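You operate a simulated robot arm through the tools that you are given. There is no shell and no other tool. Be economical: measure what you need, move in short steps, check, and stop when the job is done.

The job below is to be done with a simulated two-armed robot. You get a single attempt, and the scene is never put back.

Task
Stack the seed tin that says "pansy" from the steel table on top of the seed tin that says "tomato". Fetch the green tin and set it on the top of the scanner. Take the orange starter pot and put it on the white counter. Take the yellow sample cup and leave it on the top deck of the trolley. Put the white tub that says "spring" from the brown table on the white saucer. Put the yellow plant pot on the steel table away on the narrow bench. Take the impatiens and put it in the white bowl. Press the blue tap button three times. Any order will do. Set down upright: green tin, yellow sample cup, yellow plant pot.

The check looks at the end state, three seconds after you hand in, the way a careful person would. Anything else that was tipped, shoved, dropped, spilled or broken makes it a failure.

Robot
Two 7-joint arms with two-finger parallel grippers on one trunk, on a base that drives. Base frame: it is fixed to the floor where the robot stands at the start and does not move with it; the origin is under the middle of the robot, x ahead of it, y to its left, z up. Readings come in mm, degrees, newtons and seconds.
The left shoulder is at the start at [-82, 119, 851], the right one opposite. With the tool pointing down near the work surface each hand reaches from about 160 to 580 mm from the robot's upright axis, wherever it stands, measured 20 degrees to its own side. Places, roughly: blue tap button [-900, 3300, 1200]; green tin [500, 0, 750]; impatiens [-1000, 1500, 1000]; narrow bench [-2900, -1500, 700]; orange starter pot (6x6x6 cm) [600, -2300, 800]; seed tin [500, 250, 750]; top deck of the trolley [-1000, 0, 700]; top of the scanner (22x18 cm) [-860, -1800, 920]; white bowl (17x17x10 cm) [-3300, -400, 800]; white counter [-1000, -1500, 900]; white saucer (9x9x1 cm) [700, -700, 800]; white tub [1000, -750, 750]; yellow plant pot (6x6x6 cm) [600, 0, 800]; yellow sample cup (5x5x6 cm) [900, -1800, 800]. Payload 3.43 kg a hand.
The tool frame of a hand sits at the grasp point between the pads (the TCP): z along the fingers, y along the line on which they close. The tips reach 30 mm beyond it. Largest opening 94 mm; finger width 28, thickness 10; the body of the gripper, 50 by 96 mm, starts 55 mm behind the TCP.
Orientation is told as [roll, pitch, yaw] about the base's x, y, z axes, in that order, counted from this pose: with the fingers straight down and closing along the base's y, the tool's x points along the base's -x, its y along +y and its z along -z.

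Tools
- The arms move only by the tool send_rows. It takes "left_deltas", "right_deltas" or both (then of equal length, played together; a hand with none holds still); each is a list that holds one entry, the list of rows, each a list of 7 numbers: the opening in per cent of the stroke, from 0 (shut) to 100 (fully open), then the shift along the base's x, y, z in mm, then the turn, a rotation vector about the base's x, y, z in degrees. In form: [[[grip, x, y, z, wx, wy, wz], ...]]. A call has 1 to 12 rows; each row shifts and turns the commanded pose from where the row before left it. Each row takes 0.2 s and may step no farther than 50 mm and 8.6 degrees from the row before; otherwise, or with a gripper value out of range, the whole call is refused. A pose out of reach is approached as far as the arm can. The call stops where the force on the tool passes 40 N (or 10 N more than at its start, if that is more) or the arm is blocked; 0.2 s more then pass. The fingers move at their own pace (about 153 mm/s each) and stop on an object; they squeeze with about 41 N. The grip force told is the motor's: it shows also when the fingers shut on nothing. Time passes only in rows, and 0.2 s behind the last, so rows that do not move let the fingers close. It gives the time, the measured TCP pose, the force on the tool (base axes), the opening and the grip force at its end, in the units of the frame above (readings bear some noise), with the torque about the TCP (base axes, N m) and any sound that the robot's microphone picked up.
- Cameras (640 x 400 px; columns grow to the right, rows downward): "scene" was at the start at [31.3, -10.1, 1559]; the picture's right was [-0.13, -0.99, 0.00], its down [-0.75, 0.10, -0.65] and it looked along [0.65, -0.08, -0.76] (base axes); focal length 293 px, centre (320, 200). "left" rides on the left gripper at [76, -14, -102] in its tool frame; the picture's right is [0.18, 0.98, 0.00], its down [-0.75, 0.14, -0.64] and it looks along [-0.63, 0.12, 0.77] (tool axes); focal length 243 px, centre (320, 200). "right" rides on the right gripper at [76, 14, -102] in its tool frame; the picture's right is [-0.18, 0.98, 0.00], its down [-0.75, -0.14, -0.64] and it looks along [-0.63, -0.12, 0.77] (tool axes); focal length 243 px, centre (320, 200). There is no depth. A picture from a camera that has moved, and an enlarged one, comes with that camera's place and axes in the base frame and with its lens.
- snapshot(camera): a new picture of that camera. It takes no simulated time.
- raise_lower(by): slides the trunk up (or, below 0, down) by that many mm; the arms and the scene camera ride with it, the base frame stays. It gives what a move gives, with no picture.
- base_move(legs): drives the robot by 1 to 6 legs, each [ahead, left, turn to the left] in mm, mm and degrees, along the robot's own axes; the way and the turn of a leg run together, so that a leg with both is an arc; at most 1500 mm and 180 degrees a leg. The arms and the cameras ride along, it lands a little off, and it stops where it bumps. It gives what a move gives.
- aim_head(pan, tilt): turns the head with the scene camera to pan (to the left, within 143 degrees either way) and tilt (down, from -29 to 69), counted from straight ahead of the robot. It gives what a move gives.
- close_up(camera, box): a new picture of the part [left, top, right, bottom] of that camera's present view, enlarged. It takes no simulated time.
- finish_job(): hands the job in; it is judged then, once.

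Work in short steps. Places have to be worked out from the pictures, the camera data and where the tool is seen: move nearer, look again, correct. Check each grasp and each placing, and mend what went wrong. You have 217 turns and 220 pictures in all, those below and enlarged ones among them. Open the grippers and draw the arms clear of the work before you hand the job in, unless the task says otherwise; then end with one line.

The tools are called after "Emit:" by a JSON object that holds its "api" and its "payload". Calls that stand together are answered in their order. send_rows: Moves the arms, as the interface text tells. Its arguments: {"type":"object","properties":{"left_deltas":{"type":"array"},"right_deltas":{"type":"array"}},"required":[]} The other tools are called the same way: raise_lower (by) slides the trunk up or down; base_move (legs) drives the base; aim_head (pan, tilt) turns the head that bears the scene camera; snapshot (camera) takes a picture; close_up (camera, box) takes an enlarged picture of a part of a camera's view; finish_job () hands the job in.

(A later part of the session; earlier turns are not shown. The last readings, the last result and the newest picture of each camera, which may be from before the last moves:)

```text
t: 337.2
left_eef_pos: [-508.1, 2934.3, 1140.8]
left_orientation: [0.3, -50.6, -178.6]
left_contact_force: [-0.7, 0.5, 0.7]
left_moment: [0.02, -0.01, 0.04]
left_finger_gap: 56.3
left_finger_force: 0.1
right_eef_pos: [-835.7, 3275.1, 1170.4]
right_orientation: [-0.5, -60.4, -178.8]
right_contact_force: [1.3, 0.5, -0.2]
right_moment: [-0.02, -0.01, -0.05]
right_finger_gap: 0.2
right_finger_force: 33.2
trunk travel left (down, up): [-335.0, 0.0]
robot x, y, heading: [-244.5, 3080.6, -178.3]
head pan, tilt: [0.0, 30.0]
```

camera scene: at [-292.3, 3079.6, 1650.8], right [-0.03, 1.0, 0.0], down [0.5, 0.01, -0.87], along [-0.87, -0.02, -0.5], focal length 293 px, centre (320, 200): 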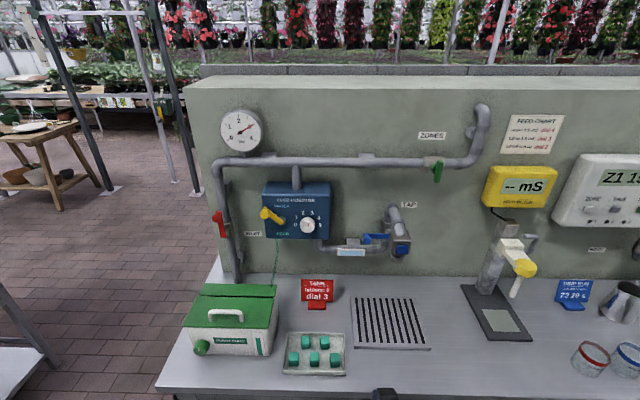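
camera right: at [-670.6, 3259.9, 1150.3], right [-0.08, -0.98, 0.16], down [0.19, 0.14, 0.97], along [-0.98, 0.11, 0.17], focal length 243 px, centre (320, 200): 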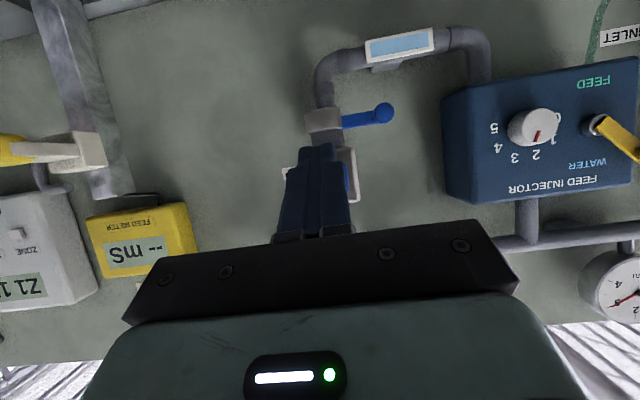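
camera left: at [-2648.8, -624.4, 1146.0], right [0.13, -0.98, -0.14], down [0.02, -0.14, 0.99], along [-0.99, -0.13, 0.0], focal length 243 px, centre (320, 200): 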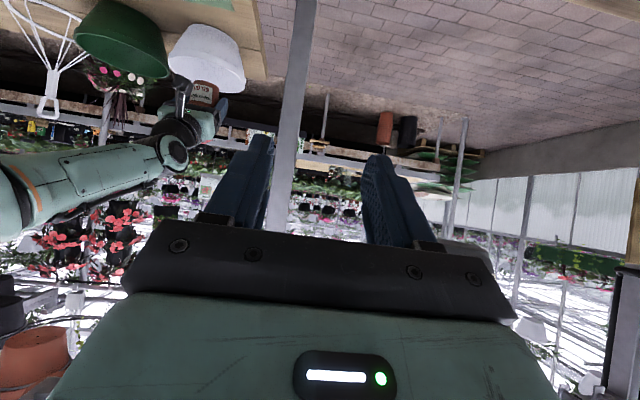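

Second click heard. Press the third time, then withdraw.

Emit:
{"api": "send_rows", "payload": {"right_deltas": [[[0, -8, 0, 0, 0, 0, 0], [0, -4, 0, 0, 0, 0, 0], [0, -4, 0, 0, 0, 0, 0], [0, 0, 0, 0, 0, 0, 0]]]}}

Emit:
{"api": "send_rows", "payload": {"right_deltas": [[[0, 10, 0, 0, 0, 0, 0], [0, 40, 0, 0, 0, 0, 0], [0, 45, -10, -10, 0, -2, 0], [0, 45, -20, -20, 0, -4, 0], [0, 30, -10, -30, 0, -6, 0], [20, 20, 0, -30, 0, -8, 0], [40, 0, 0, -30, 0, -8, 0], [60, 0, 0, -30, 0, -8, 0]]]}}

Emit:
{"api": "close_up", "payload": {"camera": "scene", "box": [300, 180, 440, 280]}}

```text
t: 338.2
left_eef_pos: [-505.1, 2935.0, 1139.9]
left_orientation: [0.3, -50.7, -178.5]
left_contact_force: [-0.8, 0.4, 0.0]
left_moment: [0.0, -0.02, 0.01]
left_finger_gap: 56.3
left_finger_force: 0.1
right_eef_pos: [-848.3, 3274.4, 1169.6]
right_orientation: [-0.6, -60.4, -178.8]
right_contact_force: [23.9, -0.2, -0.8]
right_moment: [-0.1, -0.09, -0.04]
right_finger_gap: 0.0
right_finger_force: 33.7
trunk travel left (down, up): [-335.0, 0.0]
robot x, y, heading: [-246.1, 3082.4, -178.7]
head pan, tilt: [0.0, 30.0]
heard: click
```

```text
refused: row 4 steps farther than a row can; nothing moved
```

```text
4.00 times, centred on (370, 230) of scene
camera zoom: at [-287.1, 3079.6, 1650.9], right [-0.03, 1.0, 0.0], down [0.5, 0.01, -0.87], along [-0.87, -0.02, -0.5], focal length 1174 px, centre (120, 80)
```

zoom: 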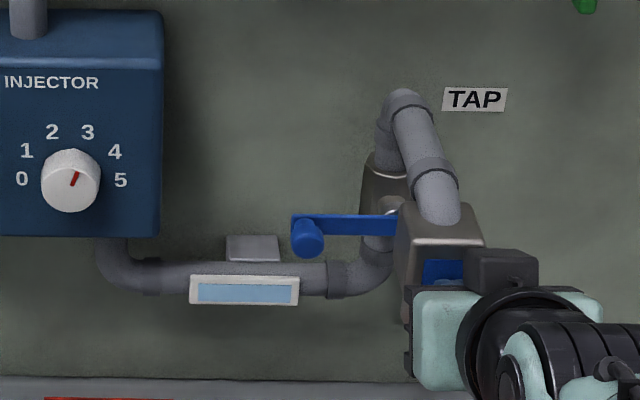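

Three clicks. Withdraw, restore the right hand nearer vertical, and drive around the steel table's far end to reach the brown table from behind.

Emit:
{"api": "send_rows", "payload": {"right_deltas": [[[0, 10, 0, 0, 0, 0, 0], [0, 40, 0, 0, 0, 0, 0], [0, 45, -5, -10, 0, -2, 0], [20, 40, -10, -20, 0, -6, 0], [40, 30, -10, -25, 0, -8, 0], [60, 20, 0, -30, 0, -8, 0], [80, 10, 0, -25, 0, -8, 0], [100, 0, 0, -20, 0, -8, 0], [100, 0, 0, 0, 0, -8, 0], [100, 0, 0, 0, 0, -8, 0], [100, 0, 0, 0, 0, -4.4, 0]]]}}

Emit:
{"api": "base_move", "payload": {"legs": [[-200, 0, -1.4], [0, 1150, 0], [-1000, 0, 0]]}}

Emit:
{"api": "aim_head", "payload": {"pan": 140, "tilt": 25}}

Emit:
{"api": "snapshot", "payload": {"camera": "scene"}}

```text
t: 340.6
left_eef_pos: [-506.9, 2935.3, 1138.6]
left_orientation: [0.3, -50.7, -178.6]
left_contact_force: [0.1, -0.1, -0.1]
left_moment: [-0.06, 0.04, 0.02]
left_finger_gap: 56.5
left_finger_force: 0.0
right_eef_pos: [-656.7, 3249.2, 1040.4]
right_orientation: [0.6, 0.0, -179.4]
right_contact_force: [-0.4, -0.4, -0.6]
right_moment: [0.04, 0.03, 0.0]
right_finger_gap: 93.9
right_finger_force: 0.0
trunk travel left (down, up): [-335.0, 0.0]
robot x, y, heading: [-250.8, 3082.8, -178.4]
head pan, tilt: [0.0, 30.0]
```

```text
t: 356.8
left_eef_pos: [701.4, 1831.7, 1140.4]
left_orientation: [0.2, -50.6, -178.2]
left_contact_force: [0.0, 0.1, 0.3]
left_moment: [0.0, 0.02, -0.01]
left_finger_gap: 56.5
left_finger_force: 0.0
right_eef_pos: [548.7, 2145.1, 1039.2]
right_orientation: [0.5, -0.1, -178.9]
right_contact_force: [0.1, 0.0, -1.0]
right_moment: [0.01, 0.01, 0.04]
right_finger_gap: 94.2
right_finger_force: 0.0
trunk travel left (down, up): [-335.0, 0.0]
robot x, y, heading: [963.0, 1980.6, -178.0]
head pan, tilt: [0.0, 30.0]
```

```text
t: 359.0
left_eef_pos: [700.0, 1832.8, 1139.0]
left_orientation: [0.3, -50.7, -178.2]
left_contact_force: [0.3, 0.7, -0.2]
left_moment: [-0.03, 0.01, -0.01]
left_finger_gap: 56.4
left_finger_force: 0.0
right_eef_pos: [548.3, 2144.1, 1039.8]
right_orientation: [0.5, -0.1, -179.0]
right_contact_force: [0.4, 0.5, 0.2]
right_moment: [0.04, -0.02, 0.0]
right_finger_gap: 94.1
right_finger_force: 0.1
trunk travel left (down, up): [-335.0, 0.0]
robot x, y, heading: [963.9, 1977.5, -177.9]
head pan, tilt: [140.0, 25.0]
```

```text
67 pictures are left
camera scene: at [1077.7, 1925.5, 1658.8], right [-0.61, -0.79, 0.0], down [-0.33, 0.26, -0.91], along [0.71, -0.56, -0.42], focal length 293 px, centre (320, 200)
```

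scene: 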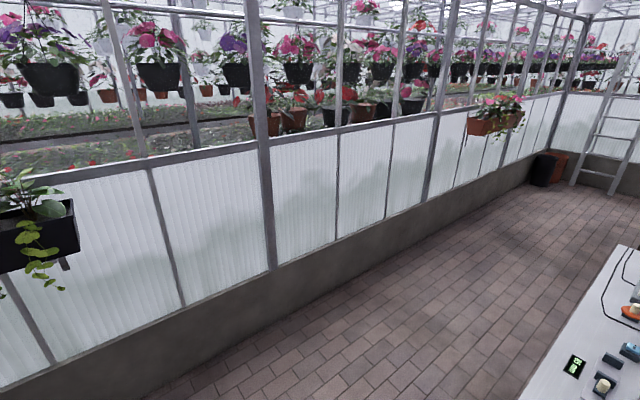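

The rear aisle is clear and wide. Continue: back to x≈1690, strafe to y≈-650, and look at the brown table from behind.

Emit:
{"api": "base_move", "payload": {"legs": [[-720, 0, -2], [0, 1350, 0], [0, 1250, 0]]}}

Emit:
{"api": "aim_head", "payload": {"pan": 0, "tilt": 42}}

Emit:
{"api": "snapshot", "payload": {"camera": "scene"}}

```text
t: 385.9
left_eef_pos: [1457.4, -805.8, 1139.0]
left_orientation: [0.3, -50.6, 179.6]
left_contact_force: [0.7, 0.1, -0.6]
left_moment: [-0.03, 0.01, 0.04]
left_finger_gap: 56.4
left_finger_force: 0.1
right_eef_pos: [1319.0, -489.6, 1039.3]
right_orientation: [0.5, -0.1, 178.8]
right_contact_force: [0.1, 1.0, 0.3]
right_moment: [0.0, 0.03, -0.01]
right_finger_gap: 93.8
right_finger_force: 0.1
trunk travel left (down, up): [-335.0, 0.0]
robot x, y, heading: [1725.3, -669.5, 179.9]
head pan, tilt: [140.0, 25.0]
```

```text
t: 388.2
left_eef_pos: [1457.3, -806.4, 1139.7]
left_orientation: [0.3, -50.6, 179.6]
left_contact_force: [-0.6, 0.7, 0.4]
left_moment: [0.0, -0.01, -0.02]
left_finger_gap: 56.6
left_finger_force: 0.1
right_eef_pos: [1319.0, -488.9, 1038.7]
right_orientation: [0.6, -0.1, 178.8]
right_contact_force: [-0.5, 0.2, 0.2]
right_moment: [-0.02, 0.02, 0.01]
right_finger_gap: 94.0
right_finger_force: 0.0
trunk travel left (down, up): [-335.0, 0.0]
robot x, y, heading: [1726.1, -672.7, 179.8]
head pan, tilt: [0.0, 42.0]
```

```text
66 pictures are left
camera scene: at [1684.2, -669.0, 1632.5], right [0.0, 1.0, 0.0], down [0.67, 0.0, -0.74], along [-0.74, 0.0, -0.67], focal length 293 px, centre (320, 200)
```

scene: 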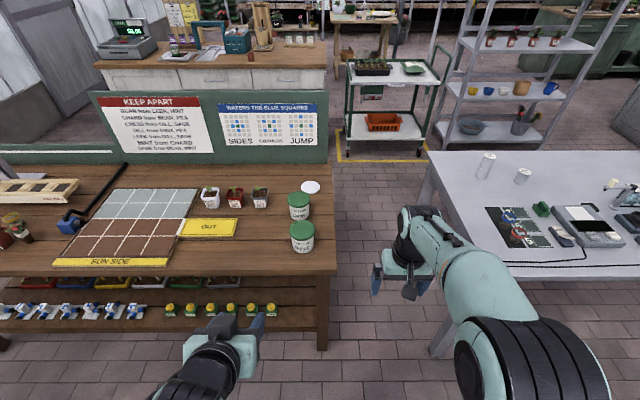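

Emit:
{"api": "close_up", "payload": {"camera": "scene", "box": [270, 170, 340, 260]}}

```text
4.44 times, centred on (305, 215) of scene
camera zoom: at [1684.2, -669.0, 1632.5], right [0.0, 1.0, 0.0], down [0.67, 0.0, -0.74], along [-0.74, 0.0, -0.67], focal length 1304 px, centre (387, 133)
```

zoom: 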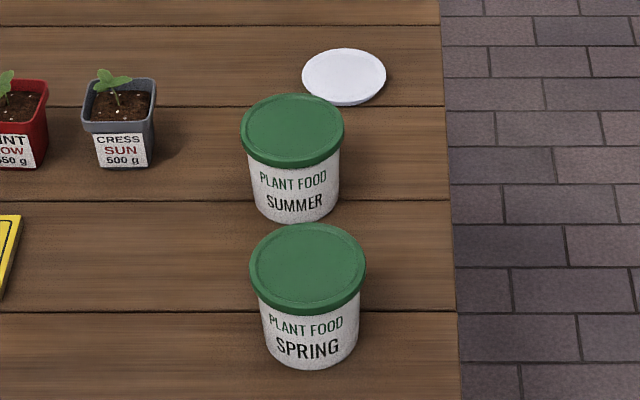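

The "SPRING" tub is the nearer one at about (1007,-730), ~88 mm lid; saucer beyond the summer tub. I'll approach tilted 50° and yawed 35° so later the hand clears the summer tub. Position the base and set the hand pose.

Emit:
{"api": "base_move", "payload": {"legs": [[0, 90, 0], [150, 0, 0]]}}

Emit:
{"api": "send_rows", "payload": {"right_deltas": [[[100, -7, -8, -10, 0, 7.1, 0], [100, -7, -8, -10, 0, 7.1, 0], [100, -7, -8, -10, 0, 7.1, 0], [100, -7, -8, -10, 0, 7.1, 0], [100, -7, -8, -10, 0, 7.2, 0], [100, -7, -8, -10, 0, 7.2, 0], [100, -7, -8, -11, 0, 7.2, 0], [100, -7, -8, -11, 0, 0, 7.2], [100, -7, -8, -11, 0, 0, 7.2], [100, -8, -8, -11, 0, 0, 7.2], [100, -8, -9, -11, 0, 0, 7.2], [100, -8, -9, -11, 0, 0, 7.2]]]}}

Emit:
{"api": "snapshot", "payload": {"camera": "right"}}

Emit:
{"api": "snapshot", "payload": {"camera": "scene"}}

```text
t: 390.6
left_eef_pos: [1310.1, -896.3, 1139.8]
left_orientation: [0.3, -50.6, 179.5]
left_contact_force: [-0.1, 0.1, 0.7]
left_moment: [0.01, 0.01, -0.01]
left_finger_gap: 56.5
left_finger_force: 0.1
right_eef_pos: [1170.5, -579.0, 1039.3]
right_orientation: [0.5, 0.0, 178.8]
right_contact_force: [0.0, 0.2, -0.6]
right_moment: [0.01, -0.02, 0.02]
right_finger_gap: 94.0
right_finger_force: 0.0
trunk travel left (down, up): [-335.0, 0.0]
robot x, y, heading: [1577.3, -761.3, 179.9]
head pan, tilt: [0.0, 42.0]
```

```text
t: 393.2
left_eef_pos: [1308.4, -896.9, 1139.4]
left_orientation: [0.3, -50.6, 179.5]
left_contact_force: [0.2, -0.3, 0.2]
left_moment: [0.0, -0.01, -0.05]
left_finger_gap: 56.4
left_finger_force: 0.1
right_eef_pos: [1082.2, -678.1, 912.3]
right_orientation: [2.0, -50.1, -145.9]
right_contact_force: [0.2, 0.3, -0.7]
right_moment: [0.01, 0.02, 0.0]
right_finger_gap: 94.0
right_finger_force: 0.1
trunk travel left (down, up): [-335.0, 0.0]
robot x, y, heading: [1575.7, -759.3, 179.5]
head pan, tilt: [0.0, 42.0]
```

```text
64 pictures are left
camera right: at [1193.6, -616.3, 921.5], right [0.47, -0.86, 0.16], down [-0.09, 0.14, 0.99], along [-0.88, -0.48, -0.01], focal length 243 px, centre (320, 200)
```

right: 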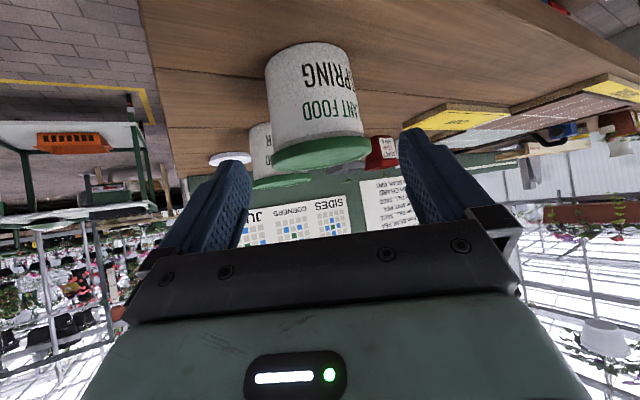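

```text
63 pictures are left
camera scene: at [1534.5, -759.1, 1632.5], right [0.01, 1.0, 0.0], down [0.67, 0.0, -0.74], along [-0.74, 0.0, -0.67], focal length 293 px, centre (320, 200)
```

scene: 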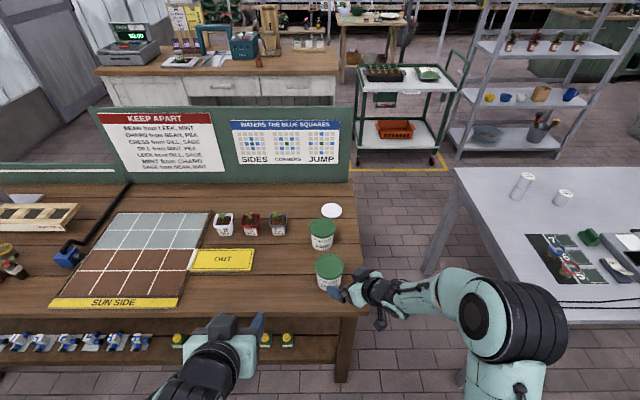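

Tub axis ≈(998,-733). To avoid brushing the lid, first descend behind it, then slide in horizontally at body height.

Emit:
{"api": "send_rows", "payload": {"right_deltas": [[[100, 3, 4, -40, 0, 0, 0], [100, 3, 4, -37, 0, 0, 0], [100, -25, -17, 0, 0, 0, 0], [100, -25, -17, 0, 0, 0, 0], [100, 0, 0, 0, 0, 0, 0]]]}}

Emit:
{"api": "snapshot", "payload": {"camera": "right"}}

```text
t: 394.4
left_eef_pos: [1308.8, -897.0, 1140.0]
left_orientation: [0.3, -50.5, 179.5]
left_contact_force: [-0.5, -0.1, -0.5]
left_moment: [0.01, 0.01, 0.04]
left_finger_gap: 56.6
left_finger_force: 0.0
right_eef_pos: [1040.9, -701.8, 838.7]
right_orientation: [2.1, -49.9, -145.9]
right_contact_force: [0.3, 0.8, 0.5]
right_moment: [-0.02, 0.01, 0.0]
right_finger_gap: 93.9
right_finger_force: 0.1
trunk travel left (down, up): [-335.0, 0.0]
robot x, y, heading: [1573.0, -761.3, 179.7]
head pan, tilt: [0.0, 42.0]
```

```text
62 pictures are left
camera right: at [1152.0, -641.4, 846.0], right [0.47, -0.87, 0.16], down [-0.09, 0.14, 0.99], along [-0.88, -0.48, -0.01], focal length 243 px, centre (320, 200)
```

right: 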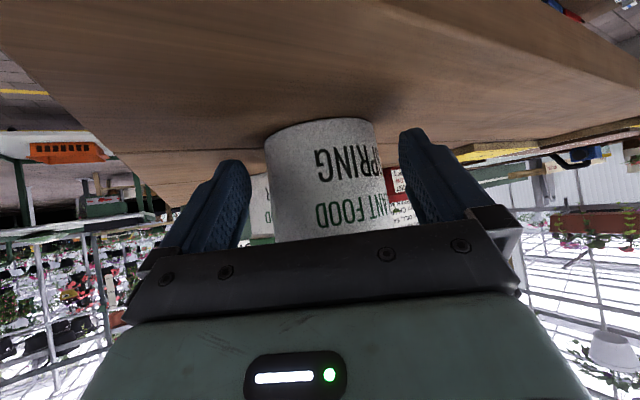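

Base front at ≈(1036,-713), so the axis is ~48 mm ahead. Slide in and close.

Emit:
{"api": "send_rows", "payload": {"right_deltas": [[[100, -18, -14, -2, 0, 0, 0], [100, -18, -14, -2, 0, 0, 0], [100, 0, 0, 0, 0, 0, 0], [0, 0, 0, 0, 0, 0, 0], [0, 0, 0, 0, 0, 0, 0], [0, 0, 0, 0, 0, 0, 0]]]}}

Emit:
{"api": "snapshot", "payload": {"camera": "right"}}

```text
t: 395.8
left_eef_pos: [1308.5, -896.7, 1139.8]
left_orientation: [0.3, -50.6, 179.4]
left_contact_force: [-0.7, 0.5, 0.4]
left_moment: [-0.03, -0.02, 0.02]
left_finger_gap: 56.3
left_finger_force: 0.1
right_eef_pos: [1003.7, -731.5, 832.9]
right_orientation: [2.0, -50.1, -145.9]
right_contact_force: [0.2, -1.4, 4.2]
right_moment: [-0.12, -0.02, -0.04]
right_finger_gap: 81.3
right_finger_force: 40.9
trunk travel left (down, up): [-335.0, 0.0]
robot x, y, heading: [1578.0, -757.9, 180.0]
head pan, tilt: [0.0, 42.0]
```

```text
61 pictures are left
camera right: at [1115.1, -669.5, 841.5], right [0.47, -0.87, 0.16], down [-0.09, 0.14, 0.99], along [-0.88, -0.48, -0.01], focal length 243 px, centre (320, 200)
```

right: 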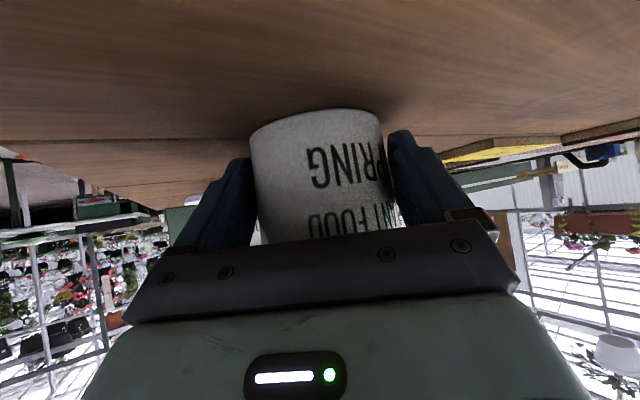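

Spring tub gripped (81 mm). Lift 120 mm, then drive forward 185 mm (short of the table leg).

Emit:
{"api": "send_rows", "payload": {"right_deltas": [[[0, 0, 0, 30, 0, 0, 0], [0, 0, 0, 45, 0, 0, 0], [0, 0, 0, 45, 0, 0, 0], [0, 0, 0, 0, 0, 0, 0]]]}}

Emit:
{"api": "base_move", "payload": {"legs": [[185, 0, 0]]}}

Emit:
{"api": "snapshot", "payload": {"camera": "scene"}}

Emit:
{"api": "snapshot", "payload": {"camera": "right"}}

```text
t: 396.8
left_eef_pos: [1308.0, -897.9, 1138.4]
left_orientation: [0.3, -50.7, 179.4]
left_contact_force: [-0.2, 0.1, -1.3]
left_moment: [-0.02, -0.01, -0.01]
left_finger_gap: 56.1
left_finger_force: 0.0
right_eef_pos: [1001.5, -732.4, 952.9]
right_orientation: [1.9, -49.9, -146.0]
right_contact_force: [-0.5, 0.3, -4.4]
right_moment: [0.03, -0.07, 0.0]
right_finger_gap: 81.1
right_finger_force: 40.8
trunk travel left (down, up): [-335.0, 0.0]
robot x, y, heading: [1575.5, -756.5, 179.6]
head pan, tilt: [0.0, 42.0]
```

```text
t: 398.4
left_eef_pos: [1120.1, -897.9, 1137.9]
left_orientation: [0.3, -50.7, 179.6]
left_contact_force: [-0.3, -1.0, 0.4]
left_moment: [-0.04, 0.01, 0.0]
left_finger_gap: 56.5
left_finger_force: 0.1
right_eef_pos: [814.5, -732.0, 953.0]
right_orientation: [2.2, -49.9, -145.8]
right_contact_force: [0.7, 0.0, -4.1]
right_moment: [0.04, -0.08, 0.01]
right_finger_gap: 80.9
right_finger_force: 40.6
trunk travel left (down, up): [-335.0, 0.0]
robot x, y, heading: [1390.0, -760.8, 179.8]
head pan, tilt: [0.0, 42.0]
```

```text
60 pictures are left
camera scene: at [1346.7, -759.1, 1632.3], right [0.0, 1.0, 0.0], down [0.67, 0.0, -0.74], along [-0.74, 0.0, -0.67], focal length 293 px, centre (320, 200)
```

scene: 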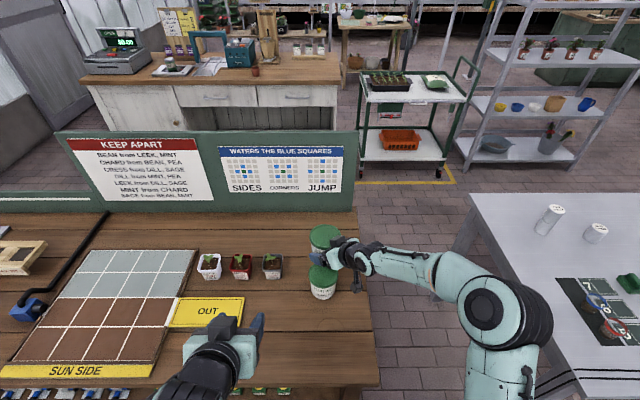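

```text
59 pictures are left
camera right: at [924.9, -671.0, 960.0], right [0.48, -0.86, 0.16], down [-0.09, 0.14, 0.99], along [-0.88, -0.48, -0.01], focal length 243 px, centre (320, 200)
```

right: 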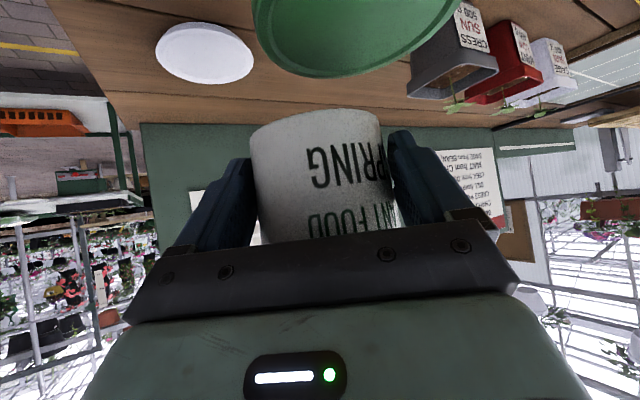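

Saucer at (690,-707); tub axis sits ~18 mm beyond the TCP. Move over the saucer and lower part-way.

Emit:
{"api": "send_rows", "payload": {"right_deltas": [[[0, -36, 12, 0, 0, 0, 0], [0, -36, 12, 0, 0, 0, 0], [0, -36, 11, 0, 0, 0, 0], [0, 0, 0, -35, 0, 0, 0], [0, 0, 0, -35, 0, 0, 0], [0, 0, 0, 0, 0, 0, 0]]]}}

Emit:
{"api": "snapshot", "payload": {"camera": "right"}}

Emit:
{"api": "close_up", "payload": {"camera": "scene", "box": [270, 180, 390, 300]}}

```text
t: 399.8
left_eef_pos: [1120.7, -897.9, 1138.7]
left_orientation: [0.3, -50.5, 179.5]
left_contact_force: [0.1, -0.4, 0.5]
left_moment: [0.01, 0.02, 0.0]
left_finger_gap: 56.4
left_finger_force: 0.1
right_eef_pos: [704.8, -697.4, 880.8]
right_orientation: [2.0, -50.0, -145.8]
right_contact_force: [0.1, 0.0, -5.2]
right_moment: [0.06, -0.05, 0.0]
right_finger_gap: 81.2
right_finger_force: 41.4
trunk travel left (down, up): [-335.0, 0.0]
robot x, y, heading: [1388.4, -760.1, 179.6]
head pan, tilt: [0.0, 42.0]
```

```text
58 pictures are left
camera right: at [815.6, -636.3, 889.7], right [0.48, -0.86, 0.16], down [-0.09, 0.14, 0.99], along [-0.88, -0.48, -0.01], focal length 243 px, centre (320, 200)
```

right: 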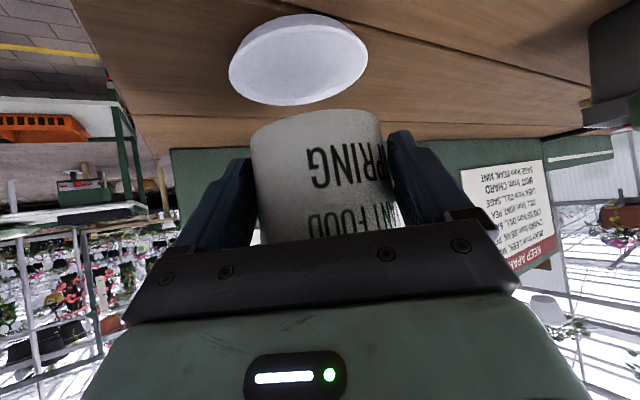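

```text
3.33 times, centred on (330, 240) of scene
camera zoom: at [1346.3, -759.0, 1632.5], right [0.0, 1.0, 0.0], down [0.67, 0.0, -0.74], along [-0.74, 0.0, -0.67], focal length 978 px, centre (287, 67)
```

zoom: 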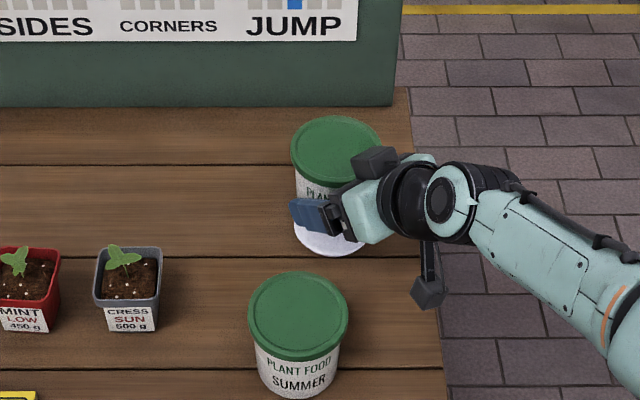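

Estimates agree within a few mm; nudge +3 in y and lower slowly to contact.

Emit:
{"api": "send_rows", "payload": {"right_deltas": [[[0, 0, 3, -14, 0, 0, 0], [0, 0, 0, -12, 0, 0, 0], [0, 0, 0, -5, 0, 0, 0], [0, 0, 0, -3, 0, 0, 0], [0, 0, 0, -3, 0, 0, 0], [0, 0, 0, 0, 0, 0, 0]]]}}

Emit:
{"api": "snapshot", "payload": {"camera": "right"}}

```text
t: 401.1
left_eef_pos: [1119.5, -896.4, 1139.2]
left_orientation: [0.4, -50.7, 179.7]
left_contact_force: [-0.7, 0.4, 0.4]
left_moment: [0.02, 0.0, 0.01]
left_finger_gap: 56.4
left_finger_force: 0.2
right_eef_pos: [703.8, -696.5, 845.1]
right_orientation: [2.0, -50.1, -145.8]
right_contact_force: [0.9, 0.4, -4.4]
right_moment: [0.05, -0.1, 0.01]
right_finger_gap: 81.0
right_finger_force: 41.0
trunk travel left (down, up): [-335.0, 0.0]
robot x, y, heading: [1385.8, -760.0, 179.6]
head pan, tilt: [0.0, 42.0]
```

```text
56 pictures are left
camera right: at [815.8, -633.7, 853.5], right [0.48, -0.86, 0.16], down [-0.09, 0.14, 0.99], along [-0.88, -0.48, -0.01], focal length 243 px, centre (320, 200)
```

right: 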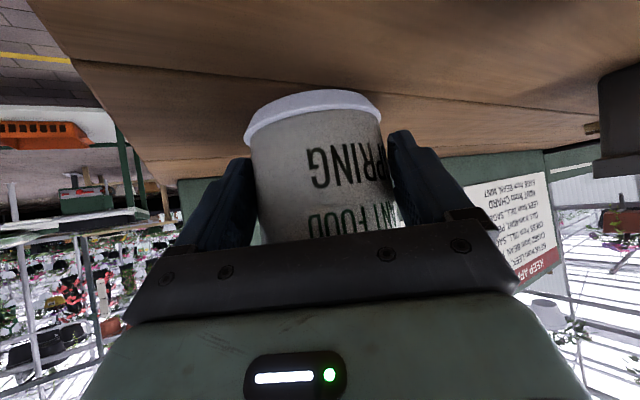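

Saucer rim shows evenly in front, ~2 mm lateral offset. Adjust and lower to contact.

Emit:
{"api": "send_rows", "payload": {"right_deltas": [[[0, -1, 2, -3, 0, 0, 0], [0, 0, 0, -3, 0, 0, 0], [0, 0, 0, -2, 0, 0, 0], [0, 0, 0, -2, 0, 0, 0], [0, 0, 0, 0, 0, 0, 0]]]}}

Emit:
{"api": "snapshot", "payload": {"camera": "right"}}

```text
t: 402.4
left_eef_pos: [1121.9, -898.2, 1141.6]
left_orientation: [0.4, -50.8, 179.8]
left_contact_force: [-0.7, 0.0, -0.1]
left_moment: [0.0, 0.04, 0.0]
left_finger_gap: 56.5
left_finger_force: 0.1
right_eef_pos: [702.8, -693.6, 843.0]
right_orientation: [1.5, -50.8, -145.6]
right_contact_force: [-3.5, -2.1, 30.7]
right_moment: [-0.08, 0.2, -0.04]
right_finger_gap: 81.1
right_finger_force: 40.9
trunk travel left (down, up): [-335.0, 0.0]
robot x, y, heading: [1388.1, -757.2, 179.8]
head pan, tilt: [0.0, 42.0]
```

```text
55 pictures are left
camera right: at [814.4, -631.9, 849.0], right [0.48, -0.87, 0.16], down [-0.08, 0.14, 0.99], along [-0.88, -0.48, 0.0], focal length 243 px, centre (320, 200)
```

right: 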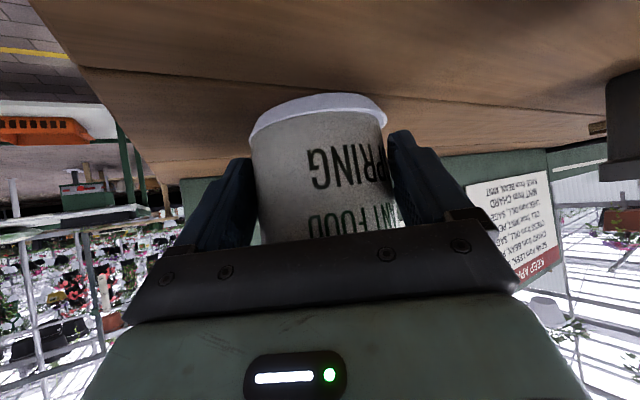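

Contact on the saucer. Ease off, open, withdraw horizontally (to stay under the lid), then up.

Emit:
{"api": "send_rows", "payload": {"right_deltas": [[[0, 0, 0, 1.5, 0, 0, 0], [100, 0, 0, 0, 0, 0, 0], [100, 0, 0, 0, 0, 0, 0], [100, 20, 14, 2, 0, 0, 0], [100, 28, 20, 2, 0, 0, 0], [100, 28, 20, 2, 0, 0, 0], [100, 28, 20, 10, 0, 0, 0], [100, 10, 10, 40, 0, 0, 0], [100, 0, 10, 45, 0, 0, 0]]]}}

Emit:
{"api": "close_up", "payload": {"camera": "scene", "box": [270, 180, 390, 300]}}

Emit:
{"api": "snapshot", "payload": {"camera": "right"}}

```text
t: 404.4
left_eef_pos: [1122.1, -897.3, 1139.9]
left_orientation: [0.3, -50.5, 179.6]
left_contact_force: [0.4, 0.2, -0.1]
left_moment: [0.02, 0.01, -0.02]
left_finger_gap: 56.3
left_finger_force: 0.0
right_eef_pos: [819.1, -597.1, 937.1]
right_orientation: [2.0, -50.0, -145.8]
right_contact_force: [0.4, 0.2, 0.3]
right_moment: [0.01, -0.02, 0.0]
right_finger_gap: 94.1
right_finger_force: 0.0
trunk travel left (down, up): [-335.0, 0.0]
robot x, y, heading: [1386.8, -761.3, 179.9]
head pan, tilt: [0.0, 42.0]
```

```text
3.33 times, centred on (330, 240) of scene
camera zoom: at [1347.0, -759.0, 1632.6], right [0.0, 1.0, 0.0], down [0.67, 0.0, -0.74], along [-0.74, 0.0, -0.67], focal length 978 px, centre (287, 67)
```

zoom: 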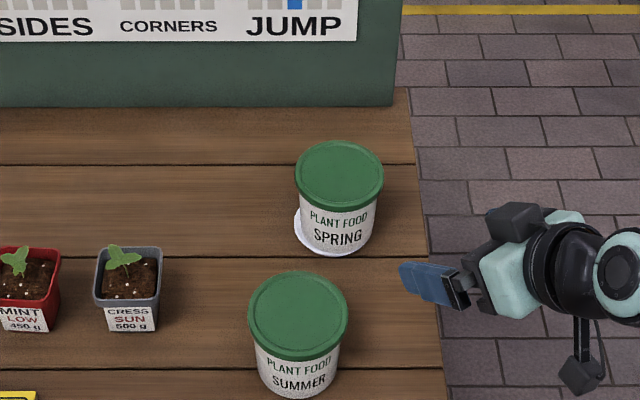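

```text
53 pictures are left
camera right: at [931.1, -535.6, 945.5], right [0.48, -0.86, 0.16], down [-0.09, 0.14, 0.99], along [-0.87, -0.48, -0.01], focal length 243 px, centre (320, 200)
```

right: 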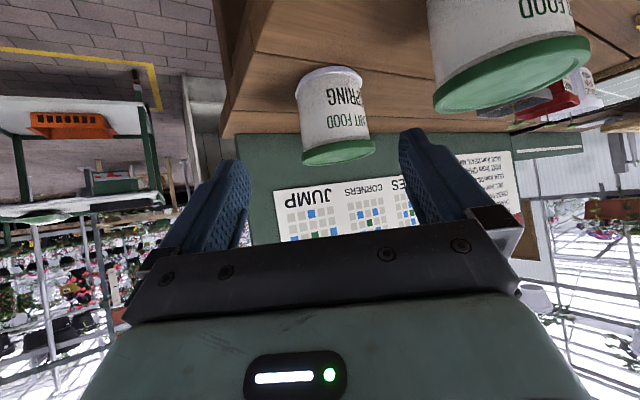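

Spring tub stands on the saucer. Now the yellow sample cup: retract, restore the right hand to vertical, and move along the table's back to y≈-1915.

Emit:
{"api": "send_rows", "payload": {"right_deltas": [[[100, 15, 0, 8, 0, 0, -6.8], [100, 15, 0, 8, 0, 0, -6.8], [100, 15, 0, 8, 0, 0, -6.8], [100, 15, 0, 8, 0, 0, -6.8], [100, 15, 0, 8, 0, 0, -6.8], [100, 16, 0, 8, 0, -7.15, 0], [100, 16, 0, 8, 0, -7.15, 0], [100, 16, 0, 8, 0, -7.15, 0], [100, 16, 0, 8, 0, -7.15, 0], [100, 16, 0, 8, 0, -7.15, 0], [100, 16, 0, 8, 0, -7.15, 0], [100, 16, 0, 8, 0, -7.1, 0]]]}}

Emit:
{"api": "base_move", "payload": {"legs": [[-190, 0, 0], [0, 1155, 0], [170, 0, 0]]}}

Emit:
{"api": "snapshot", "payload": {"camera": "scene"}}

Emit:
{"api": "snapshot", "payload": {"camera": "right"}}

```text
t: 406.9
left_eef_pos: [1119.9, -897.7, 1139.5]
left_orientation: [0.3, -50.6, 179.6]
left_contact_force: [0.5, 0.9, -0.6]
left_moment: [0.02, 0.01, 0.02]
left_finger_gap: 56.4
left_finger_force: 0.1
right_eef_pos: [1006.7, -597.9, 1035.9]
right_orientation: [2.1, 0.1, -179.9]
right_contact_force: [0.3, 0.7, -0.6]
right_moment: [0.0, -0.01, -0.01]
right_finger_gap: 94.2
right_finger_force: 0.1
trunk travel left (down, up): [-335.0, 0.0]
robot x, y, heading: [1385.8, -757.8, 179.8]
head pan, tilt: [0.0, 42.0]
```

```text
t: 419.6
left_eef_pos: [1148.3, -2070.1, 1139.2]
left_orientation: [0.3, -50.6, -179.4]
left_contact_force: [-0.1, -0.4, -0.5]
left_moment: [-0.02, -0.02, -0.04]
left_finger_gap: 56.6
left_finger_force: 0.1
right_eef_pos: [1029.1, -1774.7, 1035.2]
right_orientation: [2.1, 0.0, -178.8]
right_contact_force: [0.4, -0.4, 0.1]
right_moment: [0.01, 0.01, -0.02]
right_finger_gap: 94.1
right_finger_force: 0.0
trunk travel left (down, up): [-335.0, 0.0]
robot x, y, heading: [1411.7, -1925.8, -179.2]
head pan, tilt: [0.0, 42.0]
```

```text
52 pictures are left
camera scene: at [1372.1, -1928.3, 1632.3], right [-0.01, 1.0, 0.0], down [0.67, 0.01, -0.74], along [-0.74, -0.01, -0.67], focal length 293 px, centre (320, 200)
```

scene: 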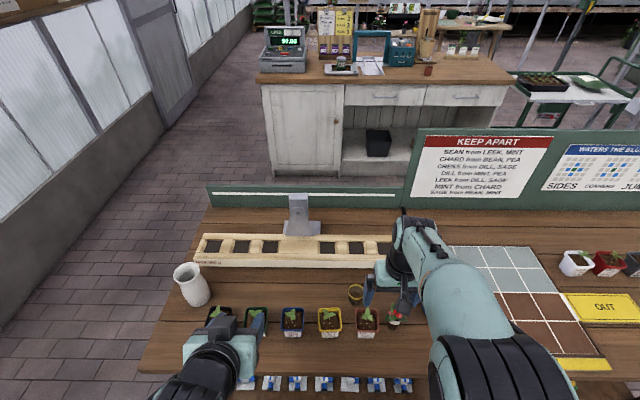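

```text
51 pictures are left
camera right: at [1104.4, -1785.2, 1138.2], right [-0.16, -0.99, 0.04], down [-0.76, 0.15, 0.64], along [-0.63, 0.08, -0.77], focal length 243 px, centre (320, 200)
```

right: 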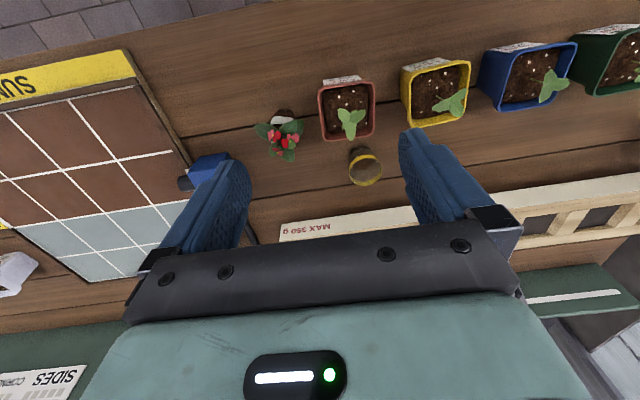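

Cup ≈(910,-1829). Move over it and lower to TCP z 915 for a check.

Emit:
{"api": "send_rows", "payload": {"right_deltas": [[[100, -40, -18, 0, 0, 0, 0], [100, -40, -18, 0, 0, 0, 0], [100, -39, -18, -20, 0, 0, 0], [100, 0, 0, -45, 0, 0, 0], [100, 0, 0, -45, 0, 0, 0], [100, 0, 0, 0, 0, 0, 0]]]}}

Emit:
{"api": "snapshot", "payload": {"camera": "right"}}

```text
t: 421.1
left_eef_pos: [1147.8, -2070.4, 1140.0]
left_orientation: [0.4, -50.6, -179.3]
left_contact_force: [0.1, 0.6, -0.1]
left_moment: [0.01, -0.02, 0.02]
left_finger_gap: 56.6
left_finger_force: 0.0
right_eef_pos: [906.0, -1827.7, 925.8]
right_orientation: [2.1, 0.0, -178.9]
right_contact_force: [-0.2, 0.5, 0.3]
right_moment: [0.01, -0.01, -0.02]
right_finger_gap: 94.2
right_finger_force: 0.1
trunk travel left (down, up): [-335.0, 0.0]
robot x, y, heading: [1410.9, -1929.7, -179.0]
head pan, tilt: [0.0, 42.0]
```

```text
50 pictures are left
camera right: at [982.2, -1837.0, 1028.5], right [-0.16, -0.99, 0.04], down [-0.76, 0.15, 0.64], along [-0.63, 0.08, -0.77], focal length 243 px, centre (320, 200)
```

right: 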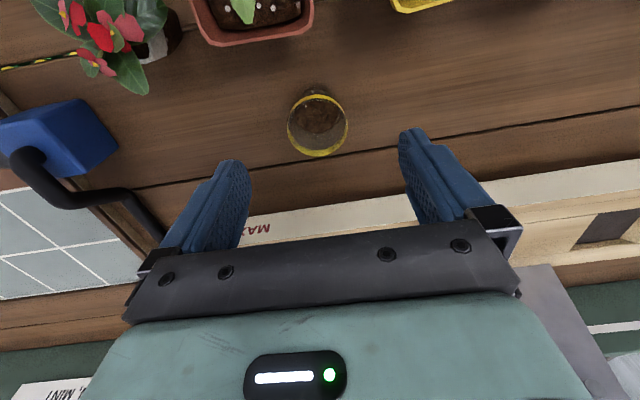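

Centred. Descend to TCP 838 and close gently around the cup.

Emit:
{"api": "send_rows", "payload": {"right_deltas": [[[100, 2, 0, -40, 0, 0, 0], [100, 0, 0, -30, 0, 0, 0], [100, 0, 0, -17, 0, 0, 0], [100, 0, 0, 0, 0, 0, 0]]]}}

Emit:
{"api": "snapshot", "payload": {"camera": "right"}}

```text
t: 422.1
left_eef_pos: [1146.4, -2069.9, 1139.5]
left_orientation: [0.2, -50.5, -179.3]
left_contact_force: [0.9, 0.0, -0.6]
left_moment: [0.02, 0.01, 0.03]
left_finger_gap: 56.2
left_finger_force: 0.0
right_eef_pos: [910.0, -1830.0, 839.2]
right_orientation: [2.1, 0.0, -178.9]
right_contact_force: [0.5, 0.5, 1.2]
right_moment: [-0.01, 0.0, -0.02]
right_finger_gap: 93.8
right_finger_force: 0.2
trunk travel left (down, up): [-335.0, 0.0]
robot x, y, heading: [1412.0, -1926.2, -179.1]
head pan, tilt: [0.0, 42.0]
```

```text
49 pictures are left
camera right: at [986.7, -1840.0, 941.9], right [-0.16, -0.99, 0.04], down [-0.76, 0.15, 0.64], along [-0.63, 0.08, -0.77], focal length 243 px, centre (320, 200)
```

right: 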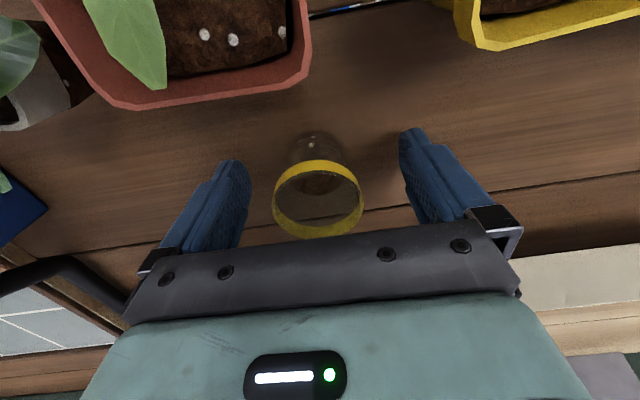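

Cup is between the pads. Close and check.

Emit:
{"api": "send_rows", "payload": {"right_deltas": [[[40, 0, 0, 0, 0, 0, 0], [0, 0, 0, 0, 0, 0, 0], [0, 0, 0, 0, 0, 0, 0], [0, 0, 0, 0, 0, 0, 0]]]}}

Emit:
{"api": "send_rows", "payload": {"right_deltas": [[[0, 0, 0, 30, 0, 0, 0], [0, 0, 0, 45, 0, 0, 0], [0, 0, 0, 45, 0, 0, 0], [0, 30, 0, 35, 0, 0, 0], [0, 40, 0, 20, 0, 0, 0], [0, 40, 0, 10, 0, 0, 0], [0, 0, 0, 0, 0, 0, 0]]]}}

Emit:
{"api": "snapshot", "payload": {"camera": "right"}}

```text
t: 423.1
left_eef_pos: [1146.7, -2071.5, 1139.8]
left_orientation: [0.3, -50.5, -179.3]
left_contact_force: [0.2, -0.1, 0.6]
left_moment: [0.0, 0.03, -0.01]
left_finger_gap: 56.6
left_finger_force: 0.2
right_eef_pos: [910.1, -1829.8, 839.5]
right_orientation: [2.2, 0.0, -178.7]
right_contact_force: [0.2, 0.1, -0.2]
right_moment: [0.0, -0.04, 0.01]
right_finger_gap: 45.5
right_finger_force: 40.8
trunk travel left (down, up): [-335.0, 0.0]
robot x, y, heading: [1414.2, -1928.5, -179.1]
head pan, tilt: [0.0, 42.0]
```

```text
t: 424.6
left_eef_pos: [1147.9, -2071.2, 1140.7]
left_orientation: [0.3, -50.7, -179.3]
left_contact_force: [0.4, 0.5, -0.2]
left_moment: [0.02, -0.01, 0.01]
left_finger_gap: 56.1
left_finger_force: 0.0
right_eef_pos: [1019.5, -1827.0, 1022.6]
right_orientation: [2.1, -0.1, -178.8]
right_contact_force: [0.3, 0.2, -1.0]
right_moment: [0.01, -0.02, 0.0]
right_finger_gap: 45.8
right_finger_force: 41.1
trunk travel left (down, up): [-335.0, 0.0]
robot x, y, heading: [1414.4, -1928.9, -178.9]
head pan, tilt: [0.0, 42.0]
```

```text
48 pictures are left
camera right: at [1096.4, -1837.3, 1126.2], right [-0.16, -0.99, 0.04], down [-0.76, 0.15, 0.64], along [-0.63, 0.08, -0.77], focal length 243 px, centre (320, 200)
```

right: 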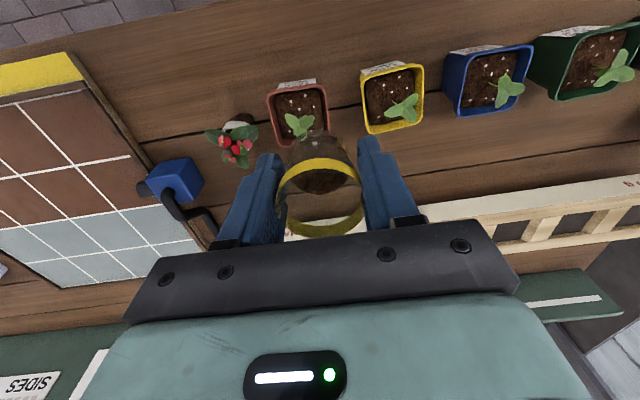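

Cup held upright. Drive around the table's far end and up the front aisle to the trolley.

Emit:
{"api": "base_move", "payload": {"legs": [[-150, 0, -1], [0, 930, 0], [1500, 0, 0], [150, 0, 0], [0, -1450, 0], [0, -1350, 0]]}}

Emit:
{"api": "aim_head", "payload": {"pan": 0, "tilt": 40}}

Emit:
{"api": "snapshot", "payload": {"camera": "scene"}}

```text
t: 466.1
left_eef_pos: [-246.3, -177.6, 1139.0]
left_orientation: [0.3, -50.6, 178.7]
left_contact_force: [-0.5, -1.4, 0.0]
left_moment: [-0.05, 0.03, 0.02]
left_finger_gap: 56.4
left_finger_force: 0.1
right_eef_pos: [-366.3, 70.1, 1023.4]
right_orientation: [2.1, 0.1, 179.3]
right_contact_force: [0.1, 0.3, 0.2]
right_moment: [0.0, 0.01, 0.04]
right_finger_gap: 44.6
right_finger_force: 41.1
trunk travel left (down, up): [-335.0, 0.0]
robot x, y, heading: [19.6, -41.7, 179.2]
head pan, tilt: [0.0, 42.0]
```

```text
t: 466.7
left_eef_pos: [-246.2, -176.5, 1139.3]
left_orientation: [0.3, -50.7, 178.8]
left_contact_force: [0.0, 0.0, -0.5]
left_moment: [0.02, 0.01, 0.0]
left_finger_gap: 56.6
left_finger_force: 0.1
right_eef_pos: [-367.1, 70.3, 1023.1]
right_orientation: [2.1, 0.1, 179.3]
right_contact_force: [0.8, -0.7, 0.2]
right_moment: [-0.01, 0.0, -0.01]
right_finger_gap: 44.8
right_finger_force: 41.2
trunk travel left (down, up): [-335.0, 0.0]
robot x, y, heading: [20.1, -40.7, 178.5]
head pan, tilt: [0.0, 40.0]
```

```text
47 pictures are left
camera scene: at [-19.4, -41.9, 1635.5], right [0.02, 1.0, 0.0], down [0.64, -0.01, -0.77], along [-0.77, 0.01, -0.64], focal length 293 px, centre (320, 200)
```

scene: 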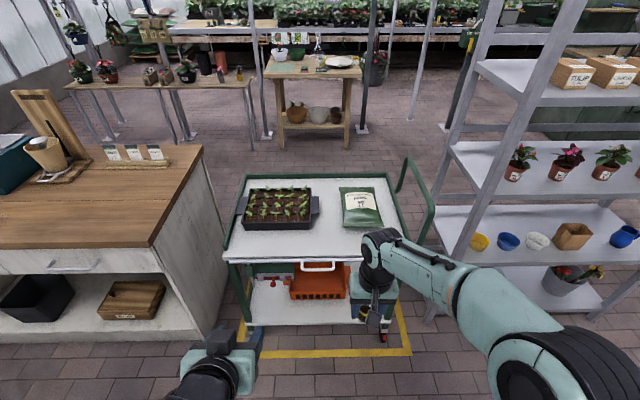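

The trolley's front strip is free, target ≈(-845,-95). Approach and lower the trunk 150 mm.

Emit:
{"api": "base_move", "payload": {"legs": [[0, 110, 1.5], [380, 0, 0]]}}

Emit:
{"api": "raise_lower", "payload": {"by": -150}}

Emit:
{"api": "aim_head", "payload": {"pan": 0, "tilt": 50}}

Emit:
{"api": "snapshot", "payload": {"camera": "scene"}}

Emit:
{"api": "snapshot", "payload": {"camera": "right"}}

```text
t: 470.2
left_eef_pos: [-602.9, -302.2, 1139.6]
left_orientation: [0.3, -50.6, -179.2]
left_contact_force: [-0.1, 1.0, 0.3]
left_moment: [0.0, 0.0, -0.04]
left_finger_gap: 56.4
left_finger_force: 0.0
right_eef_pos: [-731.6, -58.8, 1022.7]
right_orientation: [2.1, 0.0, -178.7]
right_contact_force: [-0.3, 0.0, -0.9]
right_moment: [0.0, -0.02, -0.01]
right_finger_gap: 44.9
right_finger_force: 40.6
trunk travel left (down, up): [-335.0, 0.0]
robot x, y, heading: [-339.2, -155.7, -178.8]
head pan, tilt: [0.0, 40.0]
```

```text
t: 472.0
left_eef_pos: [-605.1, -301.7, 990.2]
left_orientation: [0.3, -50.7, -179.2]
left_contact_force: [-0.7, 1.4, -0.8]
left_moment: [-0.02, -0.02, -0.03]
left_finger_gap: 56.4
left_finger_force: 0.2
right_eef_pos: [-732.4, -59.4, 872.7]
right_orientation: [2.1, 0.0, -178.7]
right_contact_force: [-0.3, -0.6, -0.6]
right_moment: [-0.01, 0.02, 0.0]
right_finger_gap: 44.6
right_finger_force: 40.8
trunk travel left (down, up): [-185.0, 150.0]
robot x, y, heading: [-341.7, -157.9, -179.1]
head pan, tilt: [0.0, 40.0]
```

```text
t: 472.7
left_eef_pos: [-604.6, -303.1, 990.2]
left_orientation: [0.3, -50.6, -179.1]
left_contact_force: [0.6, -0.1, -0.7]
left_moment: [-0.01, -0.01, -0.02]
left_finger_gap: 56.3
left_finger_force: 0.1
right_eef_pos: [-733.3, -58.6, 872.5]
right_orientation: [2.1, 0.0, -178.7]
right_contact_force: [-0.8, -0.2, 0.1]
right_moment: [0.0, 0.0, -0.03]
right_finger_gap: 44.5
right_finger_force: 40.3
trunk travel left (down, up): [-185.0, 150.0]
robot x, y, heading: [-343.4, -162.5, -179.2]
head pan, tilt: [0.0, 50.0]
```

```text
46 pictures are left
camera scene: at [-378.5, -159.4, 1468.2], right [-0.02, 1.0, 0.0], down [0.77, 0.01, -0.64], along [-0.64, -0.01, -0.77], focal length 293 px, centre (320, 200)
```

scene: 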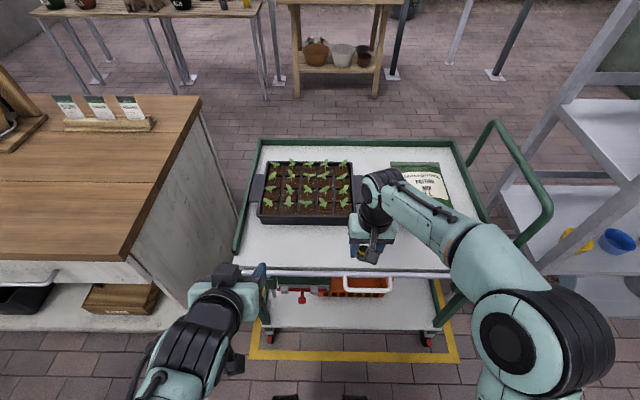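

```text
45 pictures are left
camera right: at [-656.5, -69.0, 976.2], right [-0.16, -0.99, 0.04], down [-0.76, 0.15, 0.64], along [-0.63, 0.08, -0.77], focal length 243 px, centre (320, 200)
```

right: 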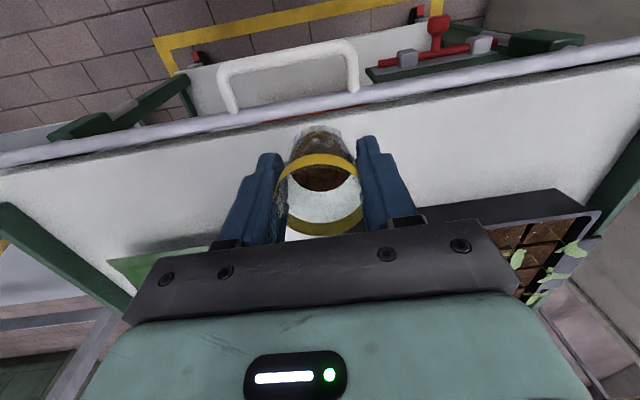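

Target (-850,-80) is free. Move over and lower, slow at the end (expected TCP z ≈ 740).

Emit:
{"api": "send_rows", "payload": {"right_deltas": [[[0, -40, -7, 0, 0, 0, 0], [0, -40, -7, 0, 0, 0, 0], [0, -37, -7, 0, 0, 0, 0], [0, 0, 0, -40, 0, 0, 0], [0, 0, 0, -40, 0, 0, 0], [0, 0, 0, -30, 0, 0, 0], [0, 0, 0, 0, 0, 0, 0]]]}}

Emit:
{"api": "snapshot", "payload": {"camera": "right"}}

Emit:
{"api": "close_up", "payload": {"camera": "scene", "box": [230, 130, 470, 290]}}

```text
t: 474.3
left_eef_pos: [-604.4, -302.2, 988.4]
left_orientation: [0.3, -50.6, -179.2]
left_contact_force: [0.4, 0.6, 0.6]
left_moment: [0.04, 0.01, -0.01]
left_finger_gap: 56.4
left_finger_force: 0.0
right_eef_pos: [-849.9, -83.6, 771.9]
right_orientation: [2.5, -1.1, -178.7]
right_contact_force: [0.8, 0.0, 9.2]
right_moment: [0.13, -0.11, -0.07]
right_finger_gap: 44.8
right_finger_force: 41.2
trunk travel left (down, up): [-185.0, 150.0]
robot x, y, heading: [-341.5, -158.1, -179.3]
head pan, tilt: [0.0, 50.0]
stopped in row 7 (right hand): the force on the tool passed its limit at 44 N (the readings are from after the stop); the commanded pose is now the measured one
```

```text
44 pictures are left
camera right: at [-772.6, -92.6, 873.3], right [-0.16, -0.99, 0.05], down [-0.74, 0.15, 0.65], along [-0.65, 0.07, -0.76], focal length 243 px, centre (320, 200)
```

right: 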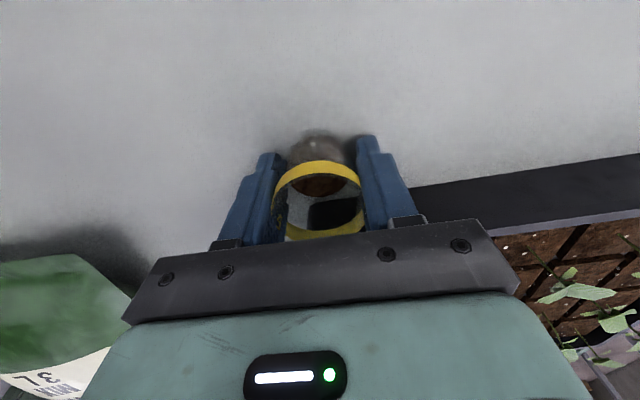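

```text
2.50 times, centred on (350, 210) of scene
camera zoom: at [-378.1, -159.4, 1468.0], right [-0.02, 1.0, 0.0], down [0.77, 0.01, -0.64], along [-0.64, -0.01, -0.77], focal length 734 px, centre (245, 175)
```

zoom: 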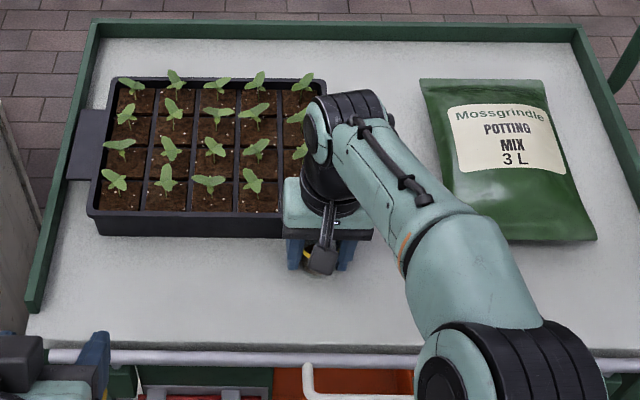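

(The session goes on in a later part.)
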